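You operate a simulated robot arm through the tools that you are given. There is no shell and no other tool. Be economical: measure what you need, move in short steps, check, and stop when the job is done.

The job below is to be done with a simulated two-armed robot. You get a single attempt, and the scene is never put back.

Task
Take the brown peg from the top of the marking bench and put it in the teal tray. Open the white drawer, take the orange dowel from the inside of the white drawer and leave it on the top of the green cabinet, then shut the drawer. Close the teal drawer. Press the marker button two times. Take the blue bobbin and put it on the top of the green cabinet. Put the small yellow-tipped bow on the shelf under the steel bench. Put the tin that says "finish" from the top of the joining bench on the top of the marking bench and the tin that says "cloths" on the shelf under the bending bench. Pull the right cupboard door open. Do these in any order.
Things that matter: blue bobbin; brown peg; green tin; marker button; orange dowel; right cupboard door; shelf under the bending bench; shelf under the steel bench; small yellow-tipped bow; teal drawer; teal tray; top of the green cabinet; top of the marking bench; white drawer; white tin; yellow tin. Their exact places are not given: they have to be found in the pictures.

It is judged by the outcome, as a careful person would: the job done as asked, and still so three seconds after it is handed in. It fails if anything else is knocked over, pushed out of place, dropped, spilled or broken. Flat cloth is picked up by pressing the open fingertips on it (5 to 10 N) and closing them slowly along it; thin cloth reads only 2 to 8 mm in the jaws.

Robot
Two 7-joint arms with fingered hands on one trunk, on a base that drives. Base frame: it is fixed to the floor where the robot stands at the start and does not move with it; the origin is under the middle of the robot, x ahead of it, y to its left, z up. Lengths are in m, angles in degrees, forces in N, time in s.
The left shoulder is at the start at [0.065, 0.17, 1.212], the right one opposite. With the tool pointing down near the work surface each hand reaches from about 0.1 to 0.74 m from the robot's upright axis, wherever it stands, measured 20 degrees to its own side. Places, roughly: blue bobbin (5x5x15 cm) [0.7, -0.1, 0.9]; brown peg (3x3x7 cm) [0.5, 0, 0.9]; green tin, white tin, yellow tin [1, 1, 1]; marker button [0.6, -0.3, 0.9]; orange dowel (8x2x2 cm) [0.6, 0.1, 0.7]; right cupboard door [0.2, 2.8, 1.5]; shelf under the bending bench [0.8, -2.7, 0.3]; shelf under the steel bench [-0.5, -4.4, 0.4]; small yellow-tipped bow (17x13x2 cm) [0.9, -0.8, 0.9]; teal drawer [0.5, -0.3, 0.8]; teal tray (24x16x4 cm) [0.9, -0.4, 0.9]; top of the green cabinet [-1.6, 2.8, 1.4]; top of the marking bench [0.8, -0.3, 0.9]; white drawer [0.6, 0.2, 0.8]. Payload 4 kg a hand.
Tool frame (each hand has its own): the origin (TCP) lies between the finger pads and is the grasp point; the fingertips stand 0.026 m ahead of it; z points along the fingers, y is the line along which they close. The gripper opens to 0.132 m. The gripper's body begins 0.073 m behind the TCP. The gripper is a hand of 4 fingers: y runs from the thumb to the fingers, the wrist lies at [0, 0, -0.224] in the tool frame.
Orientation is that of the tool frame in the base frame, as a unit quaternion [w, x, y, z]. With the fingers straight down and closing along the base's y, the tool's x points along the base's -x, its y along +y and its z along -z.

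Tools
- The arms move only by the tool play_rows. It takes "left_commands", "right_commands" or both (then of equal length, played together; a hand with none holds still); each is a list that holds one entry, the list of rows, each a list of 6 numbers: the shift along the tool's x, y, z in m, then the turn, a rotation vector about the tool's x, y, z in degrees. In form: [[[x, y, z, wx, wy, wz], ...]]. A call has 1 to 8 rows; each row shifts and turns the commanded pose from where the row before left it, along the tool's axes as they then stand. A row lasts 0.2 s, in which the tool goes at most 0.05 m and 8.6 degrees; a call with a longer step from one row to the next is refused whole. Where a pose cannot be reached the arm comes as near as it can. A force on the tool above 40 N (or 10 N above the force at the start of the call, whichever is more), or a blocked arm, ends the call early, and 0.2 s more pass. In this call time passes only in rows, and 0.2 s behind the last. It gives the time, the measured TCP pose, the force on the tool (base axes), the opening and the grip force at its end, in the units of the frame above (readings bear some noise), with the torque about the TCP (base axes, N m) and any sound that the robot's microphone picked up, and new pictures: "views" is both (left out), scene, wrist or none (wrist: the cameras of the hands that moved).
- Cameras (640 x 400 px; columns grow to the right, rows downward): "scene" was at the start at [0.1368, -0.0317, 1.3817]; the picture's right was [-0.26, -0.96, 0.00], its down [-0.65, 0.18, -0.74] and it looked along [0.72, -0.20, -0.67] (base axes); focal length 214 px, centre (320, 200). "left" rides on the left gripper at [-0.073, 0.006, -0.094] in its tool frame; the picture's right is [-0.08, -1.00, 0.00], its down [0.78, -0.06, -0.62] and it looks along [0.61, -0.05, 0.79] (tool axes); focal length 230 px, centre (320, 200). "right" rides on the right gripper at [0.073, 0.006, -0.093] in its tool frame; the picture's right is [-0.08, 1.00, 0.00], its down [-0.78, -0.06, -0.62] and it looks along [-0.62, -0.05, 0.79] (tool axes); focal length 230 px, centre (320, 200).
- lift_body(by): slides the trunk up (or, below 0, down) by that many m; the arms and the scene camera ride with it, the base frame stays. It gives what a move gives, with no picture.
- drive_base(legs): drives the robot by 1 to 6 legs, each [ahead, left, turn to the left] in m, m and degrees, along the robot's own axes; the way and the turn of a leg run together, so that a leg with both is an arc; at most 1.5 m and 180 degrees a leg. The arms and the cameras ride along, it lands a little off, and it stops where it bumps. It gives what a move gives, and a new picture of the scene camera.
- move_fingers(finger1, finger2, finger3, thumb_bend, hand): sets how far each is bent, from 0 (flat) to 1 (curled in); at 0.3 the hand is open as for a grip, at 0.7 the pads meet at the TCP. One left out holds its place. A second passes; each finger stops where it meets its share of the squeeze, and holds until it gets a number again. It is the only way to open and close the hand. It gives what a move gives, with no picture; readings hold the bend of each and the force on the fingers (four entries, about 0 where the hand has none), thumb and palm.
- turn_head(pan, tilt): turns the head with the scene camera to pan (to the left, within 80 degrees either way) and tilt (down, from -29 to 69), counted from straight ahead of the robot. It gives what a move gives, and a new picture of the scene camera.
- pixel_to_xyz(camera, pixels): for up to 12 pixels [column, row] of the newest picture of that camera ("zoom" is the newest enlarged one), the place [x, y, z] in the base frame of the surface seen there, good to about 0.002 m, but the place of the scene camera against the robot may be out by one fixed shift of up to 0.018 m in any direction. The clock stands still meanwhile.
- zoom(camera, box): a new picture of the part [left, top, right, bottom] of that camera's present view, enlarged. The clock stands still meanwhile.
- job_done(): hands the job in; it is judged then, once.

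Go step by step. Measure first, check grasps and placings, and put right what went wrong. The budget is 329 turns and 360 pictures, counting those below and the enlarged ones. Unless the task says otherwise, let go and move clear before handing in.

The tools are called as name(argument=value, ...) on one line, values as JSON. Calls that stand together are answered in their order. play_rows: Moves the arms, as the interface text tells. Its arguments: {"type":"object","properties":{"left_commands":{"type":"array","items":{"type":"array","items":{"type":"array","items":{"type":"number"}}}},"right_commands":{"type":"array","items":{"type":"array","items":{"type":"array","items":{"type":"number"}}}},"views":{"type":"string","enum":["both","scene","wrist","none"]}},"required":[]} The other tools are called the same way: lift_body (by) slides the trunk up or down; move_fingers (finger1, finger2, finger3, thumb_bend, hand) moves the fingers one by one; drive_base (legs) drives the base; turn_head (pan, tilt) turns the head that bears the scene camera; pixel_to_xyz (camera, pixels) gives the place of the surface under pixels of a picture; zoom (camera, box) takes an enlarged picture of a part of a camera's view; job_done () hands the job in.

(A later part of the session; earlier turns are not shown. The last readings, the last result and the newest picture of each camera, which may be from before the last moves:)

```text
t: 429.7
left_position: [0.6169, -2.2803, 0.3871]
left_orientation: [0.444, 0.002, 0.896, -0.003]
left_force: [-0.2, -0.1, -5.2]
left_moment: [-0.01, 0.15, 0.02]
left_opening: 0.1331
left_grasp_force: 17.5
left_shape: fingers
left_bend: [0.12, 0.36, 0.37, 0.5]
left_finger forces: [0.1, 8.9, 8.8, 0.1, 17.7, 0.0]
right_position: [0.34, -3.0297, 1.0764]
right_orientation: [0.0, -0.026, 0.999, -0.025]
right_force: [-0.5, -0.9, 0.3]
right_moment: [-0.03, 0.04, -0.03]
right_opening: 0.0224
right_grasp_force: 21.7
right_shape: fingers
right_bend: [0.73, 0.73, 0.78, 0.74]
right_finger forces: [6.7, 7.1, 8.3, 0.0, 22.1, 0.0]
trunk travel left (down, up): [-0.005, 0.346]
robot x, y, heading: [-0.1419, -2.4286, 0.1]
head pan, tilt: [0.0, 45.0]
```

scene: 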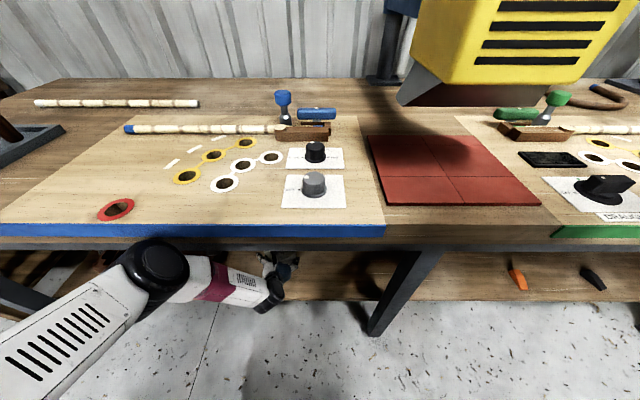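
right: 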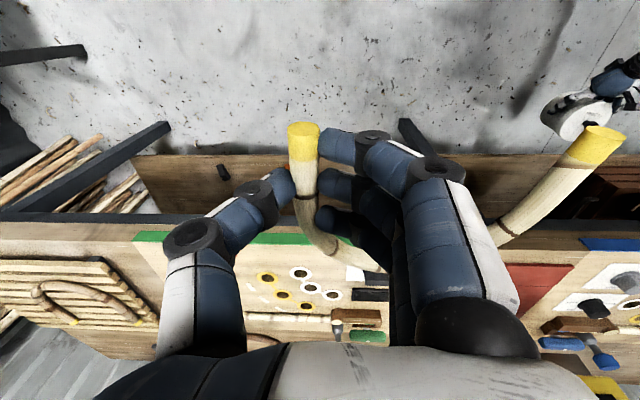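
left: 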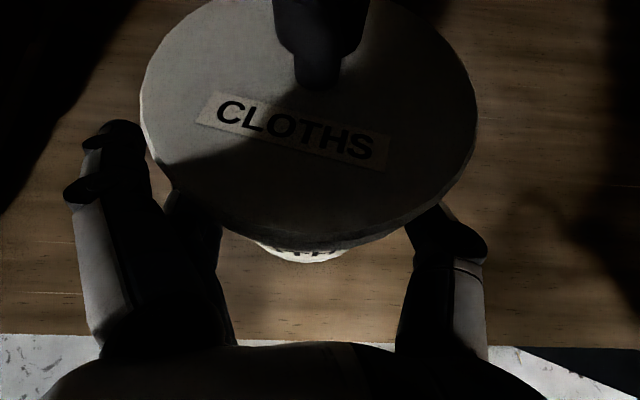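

Tin is over the shelf. Lower towards it.

play_rows(left_commands=[[[0.0159, 0, 0.0121, 0, 0, 0], [0.0112, 0, 0.0085, 0, 0, 0], [0.0032, 0, 0.0024, 0, 0, 0]]], views="wrist")

pixel_to_xyz(camera="left", pixels=[[300, 310], [560, 200], [300, 330], [200, 330]])

```text
t: 430.5
left_position: [0.6142, -2.2816, 0.3514]
left_orientation: [0.443, 0.002, 0.896, -0.003]
left_force: [0.5, -1.1, -3.3]
left_moment: [-0.03, 0.04, -0.03]
left_opening: 0.1332
left_grasp_force: 17.3
left_shape: fingers
left_bend: [0.12, 0.36, 0.37, 0.5]
left_finger forces: [0.0, 8.9, 8.7, 0.0, 17.6, 0.1]
right_position: [0.3388, -3.0291, 1.0766]
right_orientation: [-0.001, -0.027, 0.999, -0.024]
right_force: [0.4, 0.0, -0.1]
right_moment: [-0.02, 0.03, 0.0]
right_opening: 0.0225
right_grasp_force: 22.0
right_shape: fingers
right_bend: [0.73, 0.73, 0.78, 0.74]
right_finger forces: [6.7, 7.1, 8.5, 0.0, 22.1, 0.0]
trunk travel left (down, up): [-0.005, 0.346]
robot x, y, heading: [-0.1398, -2.4278, 0.1]
head pan, tilt: [0.0, 45.0]
```

left: 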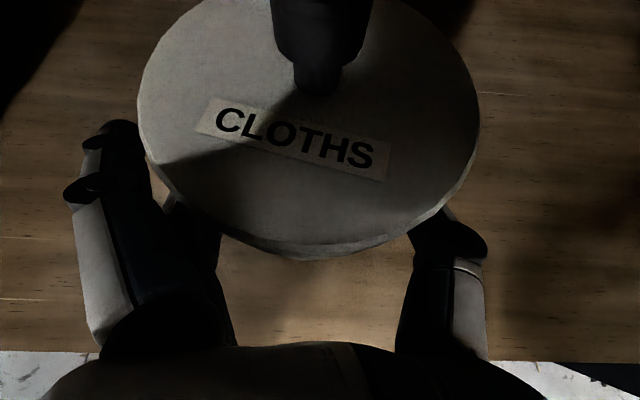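

```text
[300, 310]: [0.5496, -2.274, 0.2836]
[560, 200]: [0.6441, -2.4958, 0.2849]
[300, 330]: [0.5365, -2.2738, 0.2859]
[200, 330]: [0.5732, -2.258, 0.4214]
```

Shelf z ≈0.284. Weight reading is already dropping; creep down.

play_rows(left_commands=[[[0.0024, 0, 0.0018, 0, 0, 0], [0.0016, 0, 0.0012, 0, 0, 0], [0.0016, 0, 0.0012, 0, 0, 0], [0.0012, 0, 0.0009, 0, 0, 0]]], views="none")

```text
t: 431.5
left_position: [0.6139, -2.2824, 0.3438]
left_orientation: [0.446, 0.002, 0.895, -0.002]
left_force: [-2.2, -1.4, 9.2]
left_moment: [0.17, -0.18, 0.01]
left_opening: 0.1329
left_grasp_force: 18.1
left_shape: fingers
left_bend: [0.12, 0.36, 0.37, 0.5]
left_finger forces: [0.0, 8.1, 8.3, 0.1, 18.1, 0.0]
right_position: [0.3369, -3.0307, 1.0785]
right_orientation: [0.001, -0.027, 0.999, -0.024]
right_force: [0.4, -0.8, -0.5]
right_moment: [0.01, 0.03, -0.01]
right_opening: 0.0222
right_grasp_force: 21.6
right_shape: fingers
right_bend: [0.73, 0.73, 0.78, 0.74]
right_finger forces: [6.8, 7.1, 8.4, 0.0, 22.1, 0.0]
trunk travel left (down, up): [-0.005, 0.346]
robot x, y, heading: [-0.1401, -2.4243, 0.4]
head pan, tilt: [0.0, 45.0]
```

Seated (≈14 N). Release in two stages and retreat back along the fingers.

move_fingers(hand="left", finger2=0.32, finger3=0.32, thumb_bend=0.38)

move_fingers(hand="left", finger1=0.12, finger2=0.2, finger3=0.2, thumb_bend=0.2)

play_rows(left_commands=[[[0.01, 0, -0.015, 0, 0, 0], [0.012, 0, -0.02, 0, 0, 0], [0.01, 0, -0.03, 0, 0, 0], [0.01, 0, -0.035, 0, 0, 0], [0.01, 0, -0.04, 0, 0, 0]]], views="both")

```text
t: 432.5
left_position: [0.6142, -2.2812, 0.3415]
left_orientation: [0.444, 0.002, 0.896, -0.003]
left_force: [0.1, -1.0, -0.4]
left_moment: [-0.02, -0.04, 0.0]
left_opening: 0.1415
left_grasp_force: 0.1
left_shape: fingers
left_bend: [0.12, 0.32, 0.32, 0.38]
left_finger forces: [0.0, 0.0, 0.0, 0.0, 0.1, 0.0]
right_position: [0.3389, -3.0287, 1.0761]
right_orientation: [0.0, -0.027, 0.999, -0.024]
right_force: [-0.3, -0.4, -0.6]
right_moment: [-0.01, 0.03, 0.0]
right_opening: 0.0222
right_grasp_force: 21.9
right_shape: fingers
right_bend: [0.73, 0.73, 0.78, 0.74]
right_finger forces: [6.7, 7.0, 8.3, 0.1, 22.1, 0.0]
trunk travel left (down, up): [-0.005, 0.346]
robot x, y, heading: [-0.1408, -2.4275, 0.1]
head pan, tilt: [0.0, 45.0]
```

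```text
t: 433.5
left_position: [0.6147, -2.2808, 0.3413]
left_orientation: [0.444, 0.002, 0.896, -0.002]
left_force: [0.0, -0.1, 1.3]
left_moment: [-0.02, -0.04, -0.03]
left_opening: 0.1641
left_grasp_force: 0.1
left_shape: fingers
left_bend: [0.12, 0.2, 0.2, 0.2]
left_finger forces: [0.0, 0.1, 0.1, 0.1, 0.0, 0.0]
right_position: [0.3391, -3.0292, 1.0769]
right_orientation: [0.0, -0.026, 0.999, -0.024]
right_force: [-0.2, -0.3, -0.1]
right_moment: [0.01, 0.04, -0.04]
right_opening: 0.0221
right_grasp_force: 22.0
right_shape: fingers
right_bend: [0.73, 0.73, 0.78, 0.74]
right_finger forces: [6.7, 7.1, 8.4, 0.0, 22.1, 0.0]
trunk travel left (down, up): [-0.005, 0.346]
robot x, y, heading: [-0.1406, -2.4282, 0.1]
head pan, tilt: [0.0, 45.0]
```

```text
t: 434.7
left_position: [0.4694, -2.2768, 0.3848]
left_orientation: [0.445, 0.002, 0.896, -0.003]
left_force: [-0.8, -0.3, -0.2]
left_moment: [-0.01, 0.0, 0.0]
left_opening: 0.1644
left_grasp_force: 0.1
left_shape: fingers
left_bend: [0.12, 0.2, 0.2, 0.2]
left_finger forces: [0.0, 0.0, 0.1, 0.0, 0.0, 0.0]
right_position: [0.338, -3.0283, 1.0786]
right_orientation: [0.0, -0.027, 0.999, -0.024]
right_force: [-0.3, 0.0, -0.5]
right_moment: [-0.03, 0.03, 0.01]
right_opening: 0.0221
right_grasp_force: 22.2
right_shape: fingers
right_bend: [0.73, 0.73, 0.78, 0.74]
right_finger forces: [6.7, 7.1, 8.4, 0.0, 22.1, 0.0]
trunk travel left (down, up): [-0.005, 0.346]
robot x, y, heading: [-0.1394, -2.4206, 0.1]
head pan, tilt: [0.0, 45.0]
```

scene: 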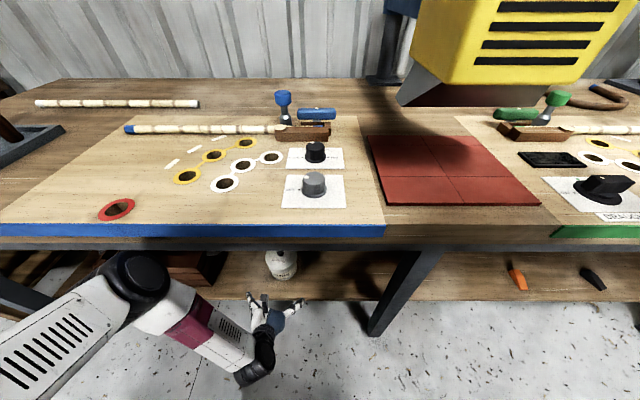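
left: 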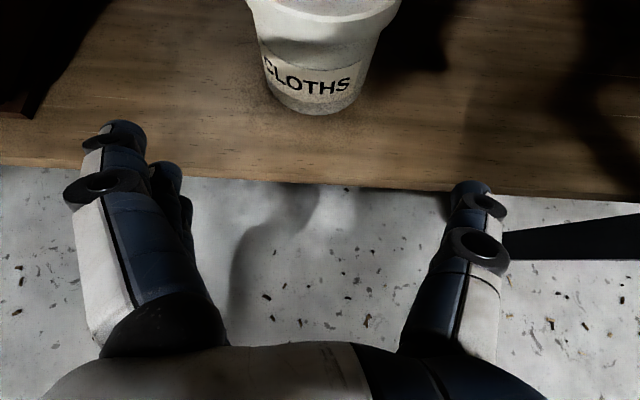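

CLOTHS stands on the shelf. Back off, bring the left hand up, and turn right toward the steel bench.

drive_base(legs=[[-0.22, 0, 0]])

zoom(camera="scene", box=[160, 200, 400, 320])

play_rows(left_commands=[[[-0.0318, 0, -0.0242, 0, 0, 0], [-0.0318, 0, -0.0242, 0, 0, 0], [-0.0318, 0, -0.0242, 0, 0, 0], [-0.0318, 0, -0.0242, 0, 0, 0], [-0.0318, 0, -0.0242, 0, 0, 0], [-0.0318, 0, -0.0242, 0, 0, 0], [-0.0318, 0, -0.0242, 0, 0, 0], [-0.0318, 0, -0.0242, 0, 0, 0]]], views="none")

turn_head(pan=-75, tilt=30)

```text
t: 436.4
left_position: [0.2554, -2.2788, 0.3849]
left_orientation: [0.445, 0.001, 0.896, -0.002]
left_force: [-0.8, 0.5, -0.4]
left_moment: [0.0, 0.03, 0.02]
left_opening: 0.1642
left_grasp_force: 0.0
left_shape: fingers
left_bend: [0.12, 0.2, 0.2, 0.2]
left_finger forces: [0.0, 0.1, 0.0, 0.0, 0.0, 0.1]
right_position: [0.1244, -3.0309, 1.0775]
right_orientation: [0.0, -0.026, 0.999, -0.025]
right_force: [-0.4, 0.7, -0.5]
right_moment: [-0.03, -0.02, -0.01]
right_opening: 0.0221
right_grasp_force: 22.0
right_shape: fingers
right_bend: [0.73, 0.73, 0.78, 0.74]
right_finger forces: [6.6, 7.1, 8.5, 0.1, 22.0, 0.1]
trunk travel left (down, up): [-0.005, 0.346]
robot x, y, heading: [-0.3544, -2.4279, 0.2]
head pan, tilt: [0.0, 45.0]
```

scene: 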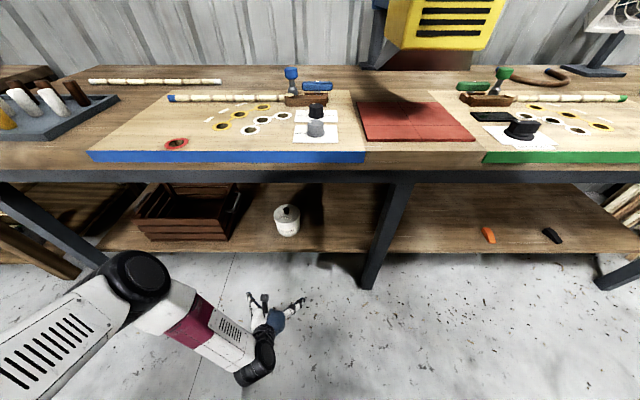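

```text
2.67 times, centred on (280, 260) of scene
```

zoom: 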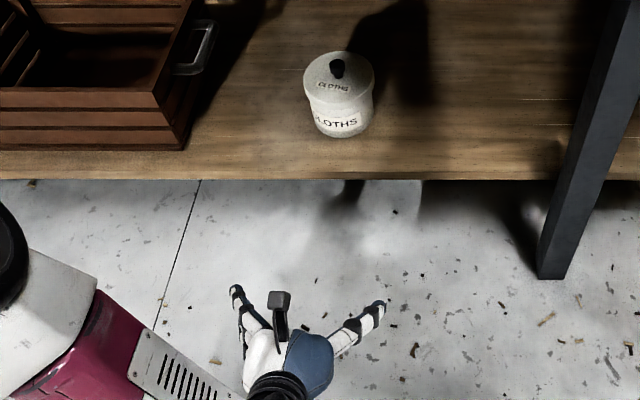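

```text
t: 438.1
left_position: [0.2545, -2.2771, 0.7036]
left_orientation: [0.444, 0.003, 0.896, -0.004]
left_force: [-0.9, 0.2, 0.2]
left_moment: [-0.01, 0.01, 0.03]
left_opening: 0.1646
left_grasp_force: 0.1
left_shape: fingers
left_bend: [0.12, 0.2, 0.2, 0.2]
left_finger forces: [0.1, 0.1, 0.1, 0.0, 0.0, 0.0]
right_position: [0.1245, -3.0311, 1.077]
right_orientation: [0.001, -0.027, 0.999, -0.025]
right_force: [0.1, -0.8, -0.5]
right_moment: [0.0, 0.03, 0.0]
right_opening: 0.0222
right_grasp_force: 22.3
right_shape: fingers
right_bend: [0.73, 0.73, 0.78, 0.74]
right_finger forces: [6.7, 7.1, 8.4, 0.0, 22.0, 0.1]
trunk travel left (down, up): [-0.005, 0.346]
robot x, y, heading: [-0.351, -2.4277, 0.2]
head pan, tilt: [0.0, 45.0]
```

```text
t: 439.6
left_position: [0.2551, -2.2783, 0.7024]
left_orientation: [0.444, 0.002, 0.896, -0.002]
left_force: [-0.4, 0.0, 0.3]
left_moment: [-0.01, 0.03, 0.03]
left_opening: 0.1647
left_grasp_force: 0.0
left_shape: fingers
left_bend: [0.12, 0.2, 0.2, 0.2]
left_finger forces: [0.0, 0.0, 0.0, 0.0, 0.1, 0.1]
right_position: [0.1251, -3.03, 1.0772]
right_orientation: [0.0, -0.026, 0.999, -0.024]
right_force: [0.8, 0.4, -0.6]
right_moment: [-0.04, 0.04, -0.04]
right_opening: 0.0221
right_grasp_force: 22.3
right_shape: fingers
right_bend: [0.73, 0.73, 0.78, 0.74]
right_finger forces: [6.6, 7.1, 8.5, 0.0, 22.2, 0.1]
trunk travel left (down, up): [-0.005, 0.346]
robot x, y, heading: [-0.3521, -2.4249, 0.2]
head pan, tilt: [-75.0, 30.0]
```

scene: 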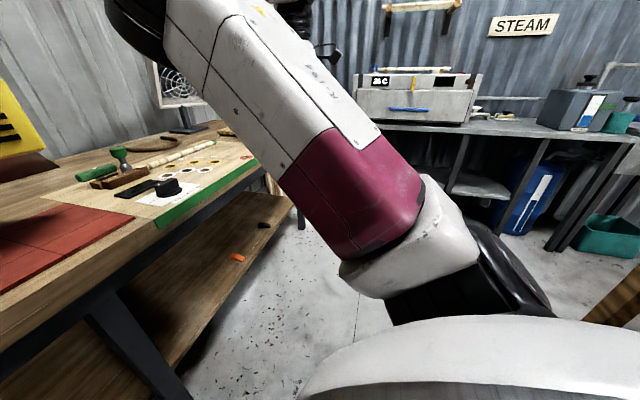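

CLOTHS with lid is on the shelf. Bring the right hand inward, then turn right 90°.

play_rows(right_commands=[[[0, 0.045, 0, 0, 0, 0], [0, 0.045, 0, 0, 0, 0], [0, 0.045, 0, 0, 0, 0], [0, 0.045, 0, 0, 0, 0], [0, 0.045, 0, 0, 0, 0], [0, 0.045, 0, 0, 0, 0]]], views="none")

drive_base(legs=[[0.08, 0, 0], [0, 0, -45], [0, 0, -45]])

turn_head(pan=0, tilt=35)

```text
t: 441.0
left_position: [0.2566, -2.2782, 0.7017]
left_orientation: [0.445, 0.002, 0.896, -0.003]
left_force: [0.1, -0.1, -0.9]
left_moment: [-0.01, 0.01, 0.0]
left_opening: 0.1643
left_grasp_force: 0.0
left_shape: fingers
left_bend: [0.12, 0.2, 0.2, 0.2]
left_finger forces: [0.1, 0.0, 0.0, 0.0, 0.0, 0.0]
right_position: [0.0966, -2.85, 1.0612]
right_orientation: [0.004, 0.001, 1.0, -0.01]
right_force: [-1.2, -1.3, -0.9]
right_moment: [-0.03, 0.01, -0.02]
right_opening: 0.0219
right_grasp_force: 22.0
right_shape: fingers
right_bend: [0.73, 0.73, 0.78, 0.74]
right_finger forces: [6.6, 7.1, 8.3, 0.1, 22.1, 0.0]
right hand out of reach, approached as far as the arm can: row 5, 6
trunk travel left (down, up): [-0.005, 0.346]
robot x, y, heading: [-0.356, -2.4265, 0.1]
head pan, tilt: [-75.0, 30.0]
```

```text
t: 446.2
left_position: [-0.1215, -3.036, 0.7019]
left_orientation: [0.313, 0.633, 0.635, -0.314]
left_force: [-0.8, -0.1, 0.5]
left_moment: [0.01, 0.01, 0.0]
left_opening: 0.1645
left_grasp_force: 0.0
left_shape: fingers
left_bend: [0.12, 0.2, 0.2, 0.2]
left_finger forces: [0.0, 0.0, 0.1, 0.0, 0.1, 0.0]
right_position: [-0.6942, -2.8813, 1.0596]
right_orientation: [-0.009, 0.706, 0.708, -0.008]
right_force: [0.2, 0.6, -0.7]
right_moment: [0.01, 0.01, 0.0]
right_opening: 0.0217
right_grasp_force: 20.6
right_shape: fingers
right_bend: [0.73, 0.73, 0.78, 0.74]
right_finger forces: [6.4, 6.9, 7.6, 0.0, 20.9, 0.0]
trunk travel left (down, up): [-0.005, 0.346]
robot x, y, heading: [-0.2769, -2.4307, -89.4]
head pan, tilt: [-75.0, 30.0]
```

scene: 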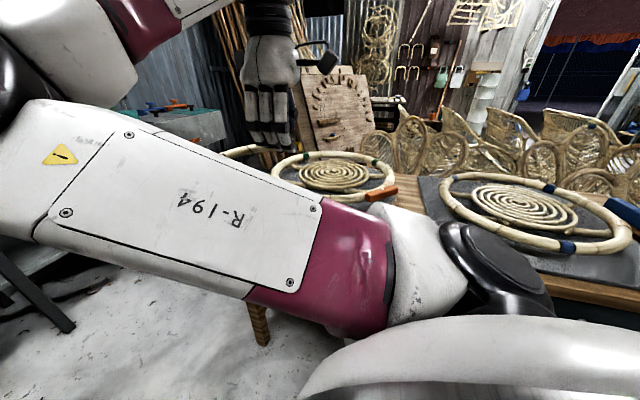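

```text
t: 447.6
left_position: [-0.1222, -3.0345, 0.7021]
left_orientation: [0.313, 0.632, 0.635, -0.314]
left_force: [0.0, 0.4, -0.1]
left_moment: [0.02, 0.02, 0.01]
left_opening: 0.1645
left_grasp_force: 0.0
left_shape: fingers
left_bend: [0.12, 0.2, 0.2, 0.2]
left_finger forces: [0.1, 0.1, 0.0, 0.1, 0.0, 0.0]
right_position: [-0.6968, -2.879, 1.0591]
right_orientation: [-0.008, 0.708, 0.706, -0.007]
right_force: [-1.0, -0.7, -0.4]
right_moment: [0.01, 0.02, 0.02]
right_opening: 0.0218
right_grasp_force: 21.1
right_shape: fingers
right_bend: [0.73, 0.73, 0.78, 0.74]
right_finger forces: [6.4, 6.9, 7.6, 0.0, 21.0, 0.0]
trunk travel left (down, up): [-0.005, 0.346]
robot x, y, heading: [-0.2759, -2.4256, -89.5]
head pan, tilt: [0.0, 35.0]
```

scene: 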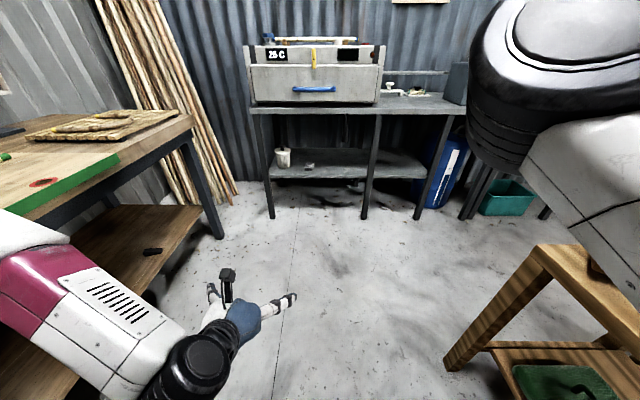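

The steel bench with its shelf is straight ahead. Measure the shelf.

zoom(camera="scene", box=[230, 80, 480, 230])

pixel_to_xyz(camera="scene", pixels=[[340, 165], [340, 175], [320, 155], [395, 165], [400, 175], [283, 157], [310, 166], [340, 112], [375, 120], [368, 215], [270, 215], [416, 215]])

```text
2.56 times, centred on (355, 155) of scene
```

zoom: 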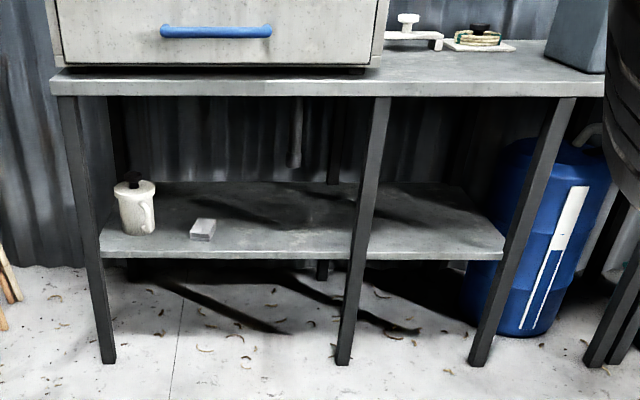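

```text
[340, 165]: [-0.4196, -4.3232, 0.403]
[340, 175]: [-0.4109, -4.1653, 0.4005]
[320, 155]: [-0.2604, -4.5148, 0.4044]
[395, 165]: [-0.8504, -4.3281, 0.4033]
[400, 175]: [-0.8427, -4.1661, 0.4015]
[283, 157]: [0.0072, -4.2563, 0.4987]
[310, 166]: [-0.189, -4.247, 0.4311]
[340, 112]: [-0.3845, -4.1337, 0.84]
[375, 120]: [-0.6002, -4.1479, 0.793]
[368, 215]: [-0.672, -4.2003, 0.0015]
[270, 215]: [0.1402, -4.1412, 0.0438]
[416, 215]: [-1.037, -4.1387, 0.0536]
```

Shelf z≈0.40, front edge y≈-4.15, underside ≈0.79; free spot around x −0.42. Retract the left hand, then drive up to the bench.

play_rows(left_commands=[[[0.0302, 0, -0.0398, 0, 0, 0], [0.0302, 0, -0.0398, 0, 0, 0], [0.0302, 0, -0.0398, 0, 0, 0], [-0.0318, 0, -0.0242, 0, 0, 0], [-0.0318, 0, -0.0242, 0, 0, 0], [-0.0318, 0, -0.0242, 0, 0, 0], [-0.0318, 0, -0.0242, 0, 0, 0], [-0.0318, 0, -0.0242, 0, 0, 0]]], views="none")

drive_base(legs=[[0, 0.2, -0.5], [0.75, 0, 0]])

```text
t: 449.4
left_position: [-0.221, -2.9875, 0.8029]
left_orientation: [0.313, 0.632, 0.635, -0.315]
left_force: [0.6, 0.2, 0.4]
left_moment: [0.06, -0.02, 0.03]
left_opening: 0.1645
left_grasp_force: 0.0
left_shape: fingers
left_bend: [0.12, 0.2, 0.2, 0.2]
left_finger forces: [0.1, 0.0, 0.0, 0.0, 0.0, 0.1]
left hand out of reach, approached as far as the arm can: row 1, 2, 3, 4, 5, 6, 7, 8
right_position: [-0.6965, -2.8783, 1.0593]
right_orientation: [-0.007, 0.708, 0.706, -0.008]
right_force: [-0.6, 0.3, -0.8]
right_moment: [0.06, 0.01, -0.01]
right_opening: 0.022
right_grasp_force: 20.8
right_shape: fingers
right_bend: [0.73, 0.73, 0.78, 0.74]
right_finger forces: [6.4, 6.8, 7.6, 0.0, 20.9, 0.0]
trunk travel left (down, up): [-0.005, 0.346]
robot x, y, heading: [-0.2731, -2.4253, -89.2]
head pan, tilt: [0.0, 35.0]
```

```text
t: 455.5
left_position: [-0.009, -3.7386, 0.8013]
left_orientation: [0.314, 0.631, 0.637, -0.314]
left_force: [0.1, -0.3, 0.2]
left_moment: [-0.02, -0.01, -0.01]
left_opening: 0.1644
left_grasp_force: 0.0
left_shape: fingers
left_bend: [0.12, 0.2, 0.2, 0.2]
left_finger forces: [0.1, 0.0, 0.0, 0.0, 0.1, 0.0]
right_position: [-0.4858, -3.6319, 1.0595]
right_orientation: [-0.008, 0.706, 0.708, -0.007]
right_force: [0.7, -0.1, 0.2]
right_moment: [0.02, 0.02, 0.0]
right_opening: 0.0218
right_grasp_force: 21.2
right_shape: fingers
right_bend: [0.73, 0.73, 0.78, 0.74]
right_finger forces: [6.4, 6.9, 7.6, 0.0, 20.9, 0.0]
trunk travel left (down, up): [-0.005, 0.346]
robot x, y, heading: [-0.0678, -3.1787, -88.8]
head pan, tilt: [0.0, 35.0]
```

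scene: 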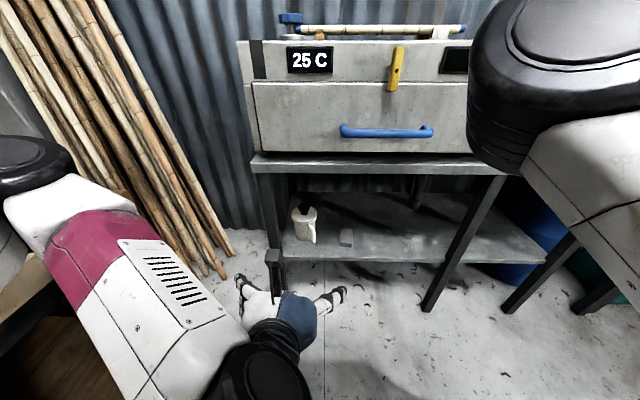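

Lower the right hand in front of the bench.

play_rows(right_commands=[[[-0.01, 0, 0.045, 0, 0, 0], [-0.01, 0, 0.045, 0, 0, 0], [-0.01, 0, 0.045, 0, 0, 0], [-0.01, 0, 0.045, 0, 0, 0], [-0.01, 0, 0.045, 0, 0, 0], [-0.01, 0, 0.045, 0, 0, 0], [-0.01, 0, 0.045, 0, 0, 0], [-0.01, 0, 0.045, 0, 0, 0]]], views="both")

```text
t: 457.5
left_position: [-0.0105, -3.7372, 0.802]
left_orientation: [0.314, 0.63, 0.638, -0.313]
left_force: [0.0, -0.4, 0.6]
left_moment: [-0.01, 0.01, 0.02]
left_opening: 0.1643
left_grasp_force: 0.0
left_shape: fingers
left_bend: [0.12, 0.2, 0.2, 0.2]
left_finger forces: [0.0, 0.0, 0.0, 0.0, 0.1, 0.0]
right_position: [-0.5251, -3.701, 0.7123]
right_orientation: [-0.015, 0.729, 0.684, -0.023]
right_force: [0.6, 0.6, -0.5]
right_moment: [-0.02, 0.01, 0.01]
right_opening: 0.0217
right_grasp_force: 21.3
right_shape: fingers
right_bend: [0.73, 0.73, 0.78, 0.74]
right_finger forces: [6.4, 7.0, 7.6, 0.1, 20.9, 0.1]
trunk travel left (down, up): [-0.005, 0.346]
robot x, y, heading: [-0.0669, -3.1745, -88.9]
head pan, tilt: [0.0, 35.0]
stopped in row 8 (right hand): the arm was blocked; the commanded pose is now the measured one
```

scene: 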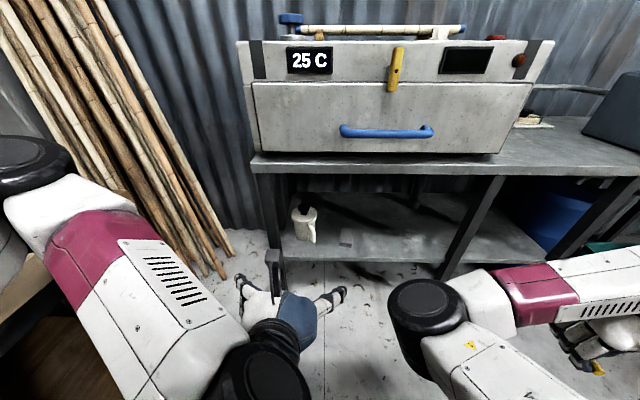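
right: 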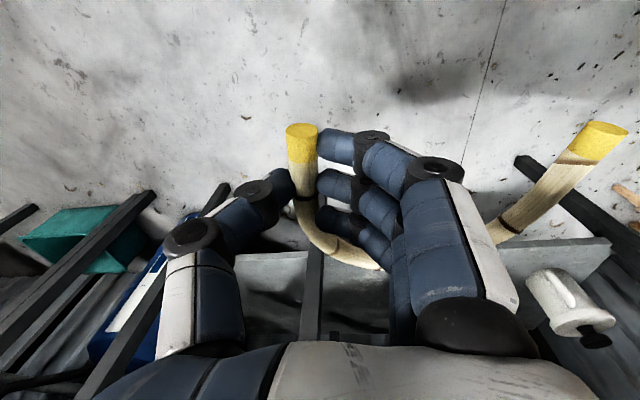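

Reached z 0.71. Continue forward/down while pitching the hand forward.

play_rows(right_commands=[[[-0.03, 0.005, 0.02, 0, -5, -3], [-0.03, 0.005, 0.02, 0, -5, 0], [-0.02, 0.005, 0.03, 0, -5, 0], [-0.02, 0.005, 0.03, 0, -5, 0], [-0.015, 0, 0.04, 0, -5, 0]]], views="both")

```text
t: 458.9
left_position: [-0.0103, -3.7377, 0.801]
left_orientation: [0.314, 0.63, 0.637, -0.313]
left_force: [-0.3, 0.6, 0.2]
left_moment: [0.01, -0.01, 0.01]
left_opening: 0.1645
left_grasp_force: 0.1
left_shape: fingers
left_bend: [0.12, 0.2, 0.2, 0.2]
left_finger forces: [0.1, 0.1, 0.0, 0.0, 0.0, 0.1]
right_position: [-0.5514, -3.8276, 0.5987]
right_orientation: [0.115, 0.701, 0.677, -0.192]
right_force: [-1.1, -0.4, -0.1]
right_moment: [0.04, 0.0, 0.01]
right_opening: 0.0216
right_grasp_force: 20.6
right_shape: fingers
right_bend: [0.73, 0.73, 0.78, 0.74]
right_finger forces: [6.2, 6.9, 7.9, 0.0, 21.0, 0.0]
trunk travel left (down, up): [-0.005, 0.346]
robot x, y, heading: [-0.0704, -3.175, -89.1]
head pan, tilt: [0.0, 35.0]
stopped in row 5 (right hand): the arm was blocked; the commanded pose is now the measured one
```

scene: 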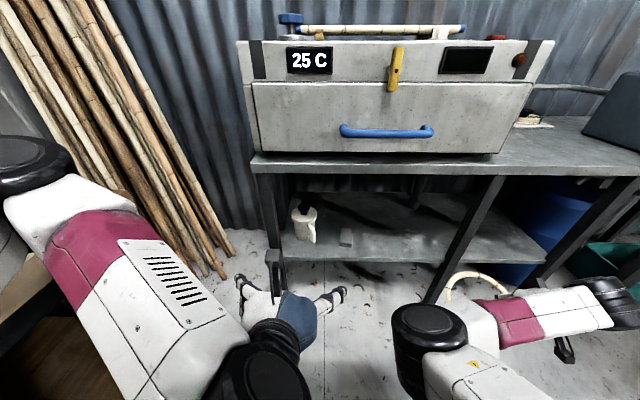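
right: 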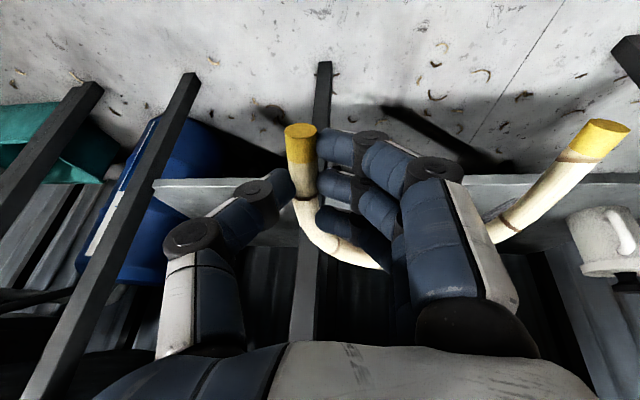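

The right arm is in an awkward elbow-inward posture. Look at it.

turn_head(pan=-40, tilt=50)

```text
t: 459.9
left_position: [-0.0103, -3.7373, 0.8016]
left_orientation: [0.314, 0.63, 0.638, -0.313]
left_force: [0.8, -0.5, -0.5]
left_moment: [-0.01, 0.0, -0.01]
left_opening: 0.1645
left_grasp_force: 0.0
left_shape: fingers
left_bend: [0.12, 0.2, 0.2, 0.2]
left_finger forces: [0.0, 0.0, 0.1, 0.0, 0.0, 0.0]
right_position: [-0.5505, -3.8262, 0.5982]
right_orientation: [0.114, 0.701, 0.677, -0.192]
right_force: [-0.3, 0.3, 0.0]
right_moment: [0.01, -0.01, 0.01]
right_opening: 0.0214
right_grasp_force: 21.1
right_shape: fingers
right_bend: [0.73, 0.73, 0.78, 0.74]
right_finger forces: [6.3, 6.8, 7.9, 0.0, 21.0, 0.0]
trunk travel left (down, up): [-0.005, 0.346]
robot x, y, heading: [-0.0682, -3.1771, -89.0]
head pan, tilt: [-40.0, 50.0]
```

scene: 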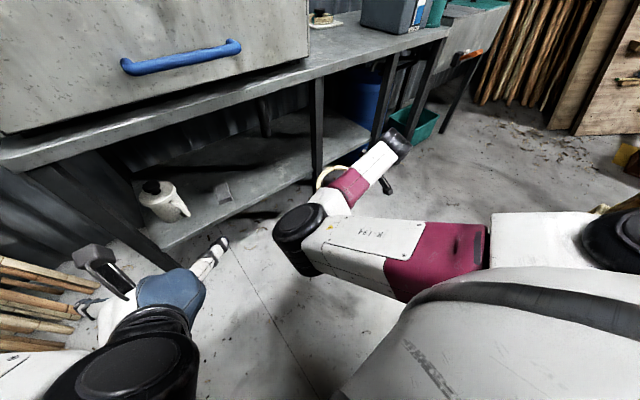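

The elbow sits inward with the forearm pointing right-forward. Yaw the hand clockwise to align with the forearm, which should free the wrist, then go lower.

play_rows(right_commands=[[[0, 0, -0.02, 0, 0, 8], [0, 0, -0.02, 0, 0, 8], [0, 0, 0, 0, 0, 8], [0, 0, 0, 0, 0, 8], [0, 0, 0, 0, 0, 8], [0, 0, 0, 0, 0, 8]]], views="none")

play_rows(right_commands=[[[0, 0, 0.03, 0, 0, 0], [0, 0, 0.03, 0, 0, 0], [0, 0, 0.03, 0, 0, 0], [0, 0, 0.03, 0, 0, 0]]], views="both")

```text
t: 461.3
left_position: [-0.009, -3.7378, 0.8036]
left_orientation: [0.315, 0.63, 0.638, -0.313]
left_force: [0.4, 0.2, 0.1]
left_moment: [-0.01, -0.01, -0.01]
left_opening: 0.1645
left_grasp_force: 0.1
left_shape: fingers
left_bend: [0.12, 0.2, 0.2, 0.2]
left_finger forces: [0.0, 0.1, 0.1, 0.0, 0.0, 0.0]
right_position: [-0.5404, -3.8137, 0.6332]
right_orientation: [0.185, 0.915, 0.336, -0.125]
right_force: [-0.8, -0.1, -0.6]
right_moment: [0.01, -0.04, -0.01]
right_opening: 0.0214
right_grasp_force: 20.7
right_shape: fingers
right_bend: [0.73, 0.73, 0.78, 0.74]
right_finger forces: [6.1, 6.8, 7.8, 0.0, 20.9, 0.1]
trunk travel left (down, up): [-0.005, 0.346]
robot x, y, heading: [-0.0692, -3.1753, -88.7]
head pan, tilt: [-40.0, 50.0]
```

```text
t: 462.3
left_position: [-0.0097, -3.7389, 0.8022]
left_orientation: [0.314, 0.63, 0.637, -0.314]
left_force: [-0.5, 0.1, -0.2]
left_moment: [-0.01, 0.01, 0.03]
left_opening: 0.1644
left_grasp_force: 0.1
left_shape: fingers
left_bend: [0.12, 0.2, 0.2, 0.2]
left_finger forces: [0.1, 0.0, 0.0, 0.1, 0.0, 0.1]
right_position: [-0.5529, -3.8607, 0.5249]
right_orientation: [0.184, 0.915, 0.336, -0.126]
right_force: [-0.8, -0.3, -0.3]
right_moment: [0.03, -0.01, -0.01]
right_opening: 0.0213
right_grasp_force: 20.8
right_shape: fingers
right_bend: [0.73, 0.73, 0.78, 0.74]
right_finger forces: [6.0, 6.7, 7.9, 0.1, 20.7, 0.0]
trunk travel left (down, up): [-0.005, 0.346]
robot x, y, heading: [-0.0702, -3.1785, -89.0]
head pan, tilt: [-40.0, 50.0]
```

scene: 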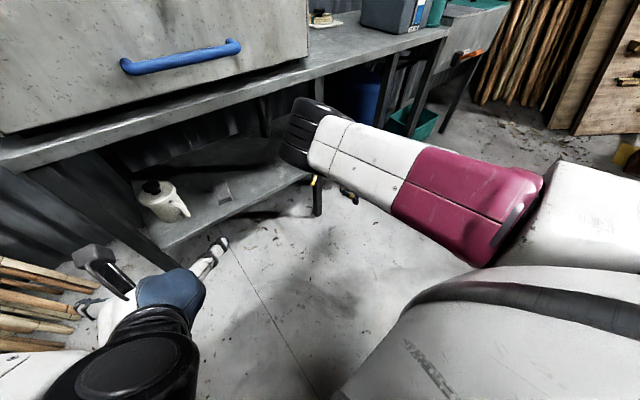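
right: 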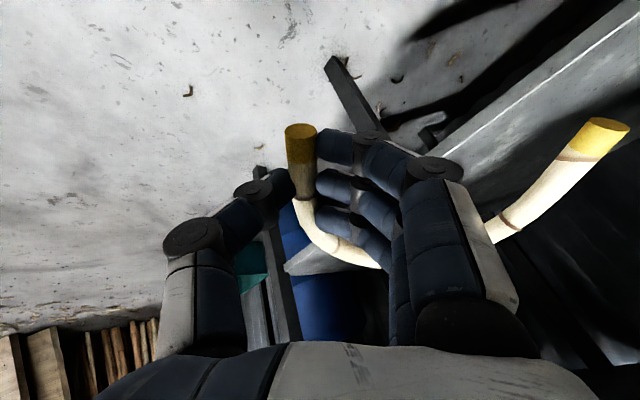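

That flipped the elbow outward and the hand is free, at z 0.525. Extend the right hand forward 10 cm, then drive so the hand is over the shelf.

play_rows(right_commands=[[[-0.019, 0.0235, 0.014, 0, 0, 0], [-0.019, 0.0235, 0.014, 0, 0, 0], [-0.019, 0.0235, 0.014, 0, 0, 0]]], views="none")

drive_base(legs=[[0, 0.1, 0], [0.12, 0, 0]])

zoom(camera="right", box=[0, 0, 640, 400])

```text
t: 463.1
left_position: [-0.0097, -3.7382, 0.8013]
left_orientation: [0.314, 0.631, 0.637, -0.314]
left_force: [0.0, 0.3, 0.2]
left_moment: [-0.01, -0.01, 0.04]
left_opening: 0.1643
left_grasp_force: 0.1
left_shape: fingers
left_bend: [0.12, 0.2, 0.2, 0.2]
left_finger forces: [0.0, 0.0, 0.1, 0.1, 0.0, 0.0]
right_position: [-0.5551, -3.9666, 0.5254]
right_orientation: [0.184, 0.915, 0.335, -0.126]
right_force: [-0.4, 0.2, -0.3]
right_moment: [0.01, 0.01, 0.01]
right_opening: 0.0211
right_grasp_force: 20.9
right_shape: fingers
right_bend: [0.73, 0.73, 0.78, 0.74]
right_finger forces: [6.0, 6.8, 8.0, 0.1, 20.8, 0.1]
trunk travel left (down, up): [-0.005, 0.346]
robot x, y, heading: [-0.066, -3.1772, -89.0]
head pan, tilt: [-40.0, 50.0]
```

```text
t: 465.5
left_position: [0.0986, -3.8549, 0.8011]
left_orientation: [0.314, 0.63, 0.637, -0.313]
left_force: [0.8, 0.3, 1.0]
left_moment: [0.0, 0.0, 0.0]
left_opening: 0.1645
left_grasp_force: 0.0
left_shape: fingers
left_bend: [0.12, 0.2, 0.2, 0.2]
left_finger forces: [0.0, 0.0, 0.0, 0.0, 0.1, 0.0]
right_position: [-0.4476, -4.0825, 0.5237]
right_orientation: [0.184, 0.915, 0.337, -0.126]
right_force: [-0.5, 0.3, -0.9]
right_moment: [0.04, -0.01, -0.01]
right_opening: 0.0212
right_grasp_force: 21.0
right_shape: fingers
right_bend: [0.73, 0.73, 0.78, 0.74]
right_finger forces: [5.9, 6.7, 8.1, 0.0, 20.8, 0.1]
trunk travel left (down, up): [-0.005, 0.346]
robot x, y, heading: [0.037, -3.2921, -88.8]
head pan, tilt: [-40.0, 50.0]
```

scene: 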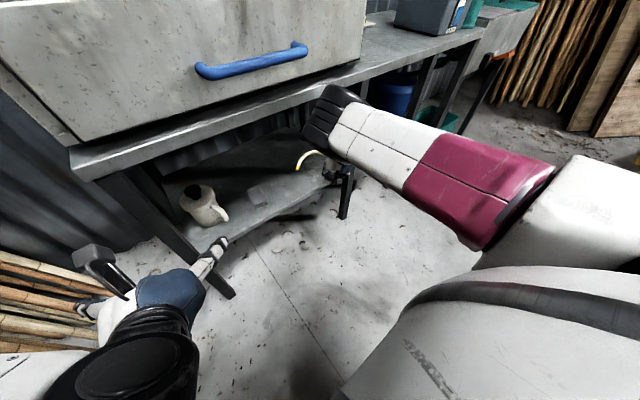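

```text
1.00 times, centred on (320, 200) of right (not enlarged: the box is as wide or as high as the picture)
```

zoom: 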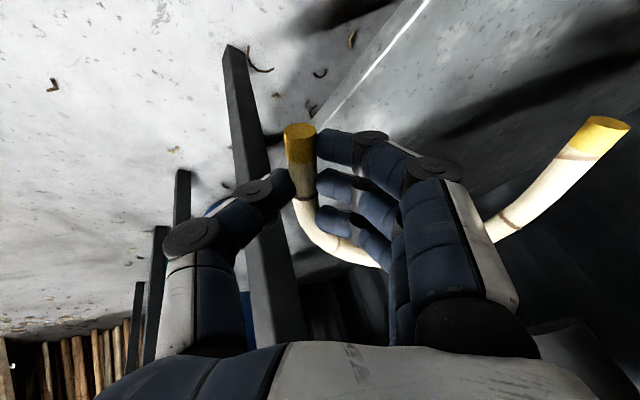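

Next, move forward 12 cm with the arm, over the shelf.

play_rows(right_commands=[[[-0.0227, 0.0282, 0.0168, 0, 0, 0], [-0.0227, 0.0282, 0.0168, 0, 0, 0], [-0.0227, 0.0282, 0.0168, 0, 0, 0]]], views="both")

```text
t: 466.3
left_position: [0.0986, -3.8543, 0.8021]
left_orientation: [0.315, 0.629, 0.638, -0.313]
left_force: [0.0, 0.0, -0.4]
left_moment: [0.02, 0.01, 0.03]
left_opening: 0.1646
left_grasp_force: 0.1
left_shape: fingers
left_bend: [0.12, 0.2, 0.2, 0.2]
left_finger forces: [0.1, 0.1, 0.1, 0.0, 0.0, 0.0]
right_position: [-0.4451, -4.167, 0.5254]
right_orientation: [0.182, 0.915, 0.337, -0.127]
right_force: [-0.4, 0.5, 0.0]
right_moment: [0.04, 0.03, -0.01]
right_opening: 0.021
right_grasp_force: 21.2
right_shape: fingers
right_bend: [0.73, 0.73, 0.78, 0.74]
right_finger forces: [6.0, 6.9, 8.0, 0.0, 21.0, 0.0]
right hand out of reach, approached as far as the arm can: row 3
trunk travel left (down, up): [-0.005, 0.346]
robot x, y, heading: [0.0398, -3.2941, -88.9]
head pan, tilt: [-40.0, 50.0]
```

scene: 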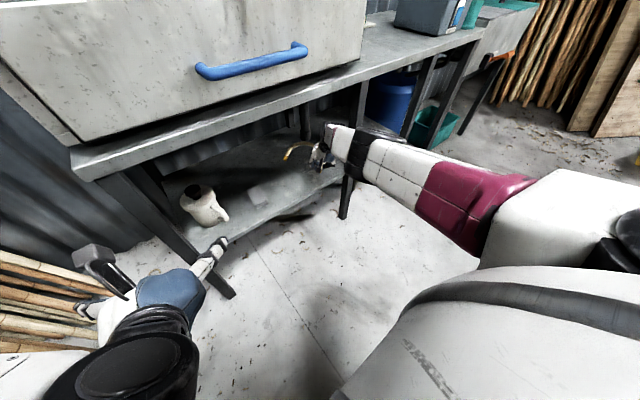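
right: 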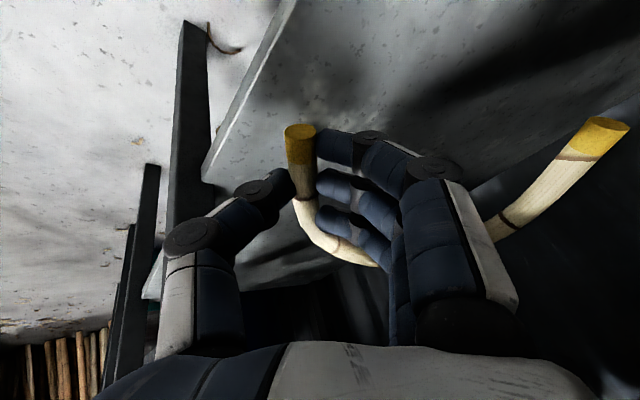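

Lower 4 cm, then drive 7 cm further in.

play_rows(right_commands=[[[0.0071, -0.005, 0.018, 0, 0, 0], [0.0071, -0.005, 0.018, 0, 0, 0]]], views="none")

drive_base(legs=[[0.07, 0, 0]])

zoom(camera="right", box=[0, 0, 640, 400])

pixel_to_xyz(camera="zoom", pixels=[[300, 150], [310, 215], [340, 250], [600, 130], [550, 190], [500, 235], [480, 100], [350, 90], [250, 130], [450, 130]])

```text
t: 466.9
left_position: [0.0967, -3.8544, 0.8012]
left_orientation: [0.315, 0.63, 0.637, -0.314]
left_force: [0.0, 0.3, 0.6]
left_moment: [0.0, -0.02, 0.0]
left_opening: 0.1644
left_grasp_force: 0.0
left_shape: fingers
left_bend: [0.12, 0.2, 0.2, 0.2]
left_finger forces: [0.0, 0.0, 0.0, 0.0, 0.0, 0.0]
right_position: [-0.4394, -4.1588, 0.5003]
right_orientation: [0.183, 0.915, 0.337, -0.127]
right_force: [0.0, -0.9, 0.2]
right_moment: [0.02, 0.0, -0.02]
right_opening: 0.0211
right_grasp_force: 21.0
right_shape: fingers
right_bend: [0.73, 0.73, 0.78, 0.74]
right_finger forces: [6.0, 6.8, 8.0, 0.0, 20.9, 0.1]
right hand out of reach, approached as far as the arm can: row 1, 2
trunk travel left (down, up): [-0.005, 0.346]
robot x, y, heading: [0.0349, -3.2902, -89.0]
head pan, tilt: [-40.0, 50.0]
```

```text
t: 468.0
left_position: [0.1003, -3.9246, 0.7999]
left_orientation: [0.315, 0.629, 0.638, -0.313]
left_force: [0.0, 0.5, -0.2]
left_moment: [0.0, 0.02, -0.02]
left_opening: 0.1644
left_grasp_force: 0.1
left_shape: fingers
left_bend: [0.12, 0.2, 0.2, 0.2]
left_finger forces: [0.0, 0.0, 0.1, 0.1, 0.0, 0.1]
right_position: [-0.4383, -4.23, 0.5002]
right_orientation: [0.183, 0.915, 0.336, -0.126]
right_force: [-0.3, 0.2, -0.2]
right_moment: [0.01, 0.01, 0.0]
right_opening: 0.021
right_grasp_force: 20.8
right_shape: fingers
right_bend: [0.73, 0.73, 0.78, 0.74]
right_finger forces: [5.9, 6.8, 8.1, 0.0, 20.9, 0.0]
trunk travel left (down, up): [-0.005, 0.346]
robot x, y, heading: [0.0392, -3.3648, -88.7]
head pan, tilt: [-40.0, 50.0]
```

scene: 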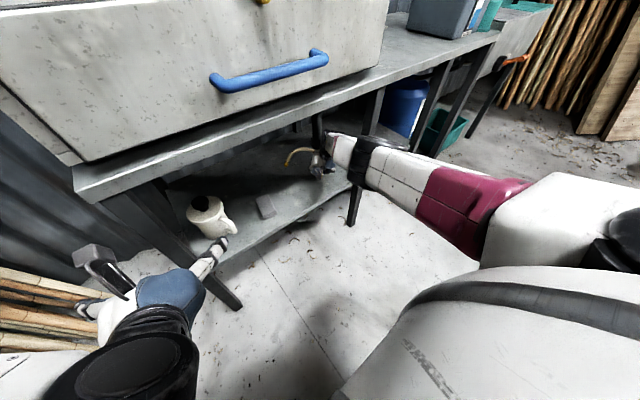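

```text
1.00 times, centred on (320, 200) of right (not enlarged: the box is as wide or as high as the picture)
```

zoom: 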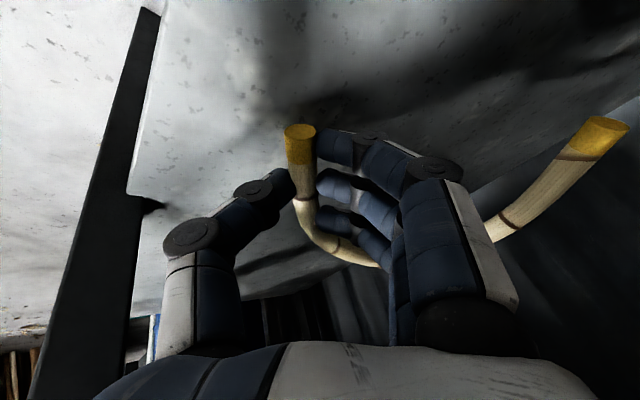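

```text
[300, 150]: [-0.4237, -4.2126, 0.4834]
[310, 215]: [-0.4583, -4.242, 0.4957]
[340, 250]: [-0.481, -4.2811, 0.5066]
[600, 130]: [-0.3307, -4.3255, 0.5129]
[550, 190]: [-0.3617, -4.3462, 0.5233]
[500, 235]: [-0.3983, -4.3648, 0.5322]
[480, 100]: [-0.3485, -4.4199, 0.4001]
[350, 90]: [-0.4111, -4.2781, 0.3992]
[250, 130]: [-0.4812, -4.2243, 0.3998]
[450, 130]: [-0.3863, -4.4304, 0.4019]
```

Bow's lowest point is 7.5 cm above the shelf. The arm is too extended to lower, so pull it back 10 cm, drive 10 cm closer, then lower.

play_rows(right_commands=[[[0.019, -0.0235, -0.014, 0, 0, 0], [0.019, -0.0235, -0.014, 0, 0, 0], [0.019, -0.0235, -0.014, 0, 0, 0]]], views="none")

drive_base(legs=[[0.11, 0.02, 0]])

play_rows(right_commands=[[[0.0071, -0.005, 0.018, 0, 0, 0], [0.0071, -0.005, 0.018, 0, 0, 0], [0.0053, -0.0038, 0.0135, 0, 0, 0]]], views="wrist")

```text
t: 468.8
left_position: [0.099, -3.9253, 0.802]
left_orientation: [0.315, 0.629, 0.639, -0.313]
left_force: [0.7, -0.6, -0.8]
left_moment: [0.01, 0.02, 0.01]
left_opening: 0.1644
left_grasp_force: 0.0
left_shape: fingers
left_bend: [0.12, 0.2, 0.2, 0.2]
left_finger forces: [0.0, 0.0, 0.0, 0.0, 0.0, 0.0]
right_position: [-0.4383, -4.1273, 0.5026]
right_orientation: [0.184, 0.915, 0.337, -0.127]
right_force: [-0.1, 0.3, -1.4]
right_moment: [0.04, 0.01, 0.03]
right_opening: 0.0209
right_grasp_force: 20.8
right_shape: fingers
right_bend: [0.73, 0.73, 0.78, 0.74]
right_finger forces: [6.0, 6.9, 8.1, 0.1, 21.0, 0.0]
trunk travel left (down, up): [-0.005, 0.346]
robot x, y, heading: [0.0429, -3.3638, -88.7]
head pan, tilt: [-40.0, 50.0]
```

```text
t: 470.1
left_position: [0.1207, -4.0327, 0.8026]
left_orientation: [0.314, 0.631, 0.636, -0.315]
left_force: [-0.1, -0.2, -0.3]
left_moment: [0.04, -0.01, 0.02]
left_opening: 0.1643
left_grasp_force: 0.0
left_shape: fingers
left_bend: [0.12, 0.2, 0.2, 0.2]
left_finger forces: [0.0, 0.0, 0.1, 0.1, 0.0, 0.0]
right_position: [-0.4198, -4.2239, 0.4965]
right_orientation: [0.176, 0.919, 0.332, -0.124]
right_force: [-0.5, -0.1, -1.4]
right_moment: [-0.01, 0.01, 0.0]
right_opening: 0.0212
right_grasp_force: 21.0
right_shape: fingers
right_bend: [0.73, 0.73, 0.78, 0.74]
right_finger forces: [6.0, 6.9, 7.9, 0.0, 21.0, 0.1]
trunk travel left (down, up): [-0.005, 0.346]
robot x, y, heading: [0.0572, -3.4703, -89.2]
head pan, tilt: [-40.0, 50.0]
stopped in leg 1: the robot was blocked; the commanded pose is now the measured one
```

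scene: 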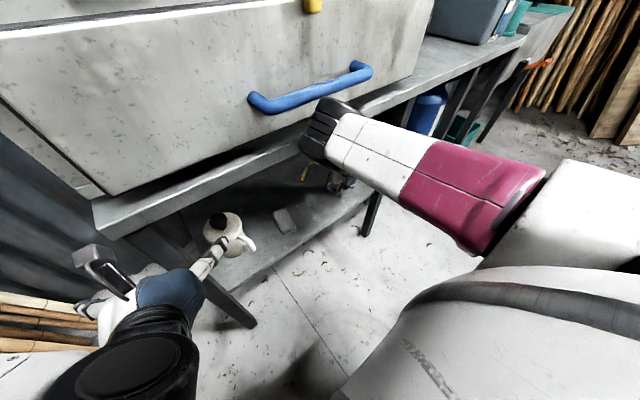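

```text
t: 470.9
left_position: [0.1219, -4.0342, 0.8019]
left_orientation: [0.314, 0.631, 0.637, -0.313]
left_force: [0.0, -0.9, 0.4]
left_moment: [-0.01, 0.0, 0.01]
left_opening: 0.1643
left_grasp_force: 0.0
left_shape: fingers
left_bend: [0.12, 0.2, 0.2, 0.2]
left_finger forces: [0.0, 0.1, 0.0, 0.1, 0.0, 0.1]
right_position: [-0.4215, -4.2261, 0.4396]
right_orientation: [0.176, 0.918, 0.332, -0.124]
right_force: [-0.6, 0.1, -0.4]
right_moment: [0.04, 0.0, -0.02]
right_opening: 0.0209
right_grasp_force: 20.9
right_shape: fingers
right_bend: [0.73, 0.73, 0.78, 0.74]
right_finger forces: [6.1, 7.0, 8.0, 0.0, 21.0, 0.0]
trunk travel left (down, up): [-0.005, 0.346]
robot x, y, heading: [0.063, -3.4728, -89.2]
head pan, tilt: [-40.0, 50.0]
```

right: 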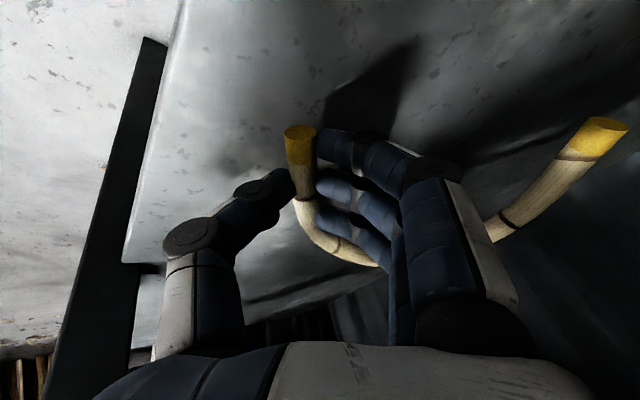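

Lower to contact.

play_rows(right_commands=[[[0.0018, -0.0013, 0.0045, 0, 0, 0], [0.0018, -0.0013, 0.0045, 0, 0, 0], [0.0011, -0.0008, 0.0027, 0, 0, 0]]], views="none")

```text
t: 471.7
left_position: [0.1208, -4.0312, 0.8036]
left_orientation: [0.315, 0.629, 0.636, -0.315]
left_force: [-0.7, -0.4, 0.3]
left_moment: [0.01, 0.0, -0.02]
left_opening: 0.1645
left_grasp_force: 0.1
left_shape: fingers
left_bend: [0.12, 0.2, 0.2, 0.2]
left_finger forces: [0.0, 0.1, 0.0, 0.0, 0.0, 0.0]
right_position: [-0.4212, -4.225, 0.4322]
right_orientation: [0.177, 0.918, 0.331, -0.125]
right_force: [-3.4, 2.7, 16.8]
right_moment: [0.25, 0.19, -0.02]
right_opening: 0.0205
right_grasp_force: 32.2
right_shape: fingers
right_bend: [0.74, 0.73, 0.78, 0.76]
right_finger forces: [8.7, 9.1, 8.3, 0.0, 36.8, 0.0]
trunk travel left (down, up): [-0.005, 0.346]
robot x, y, heading: [0.0628, -3.4729, -89.1]
head pan, tilt: [-40.0, 50.0]
```

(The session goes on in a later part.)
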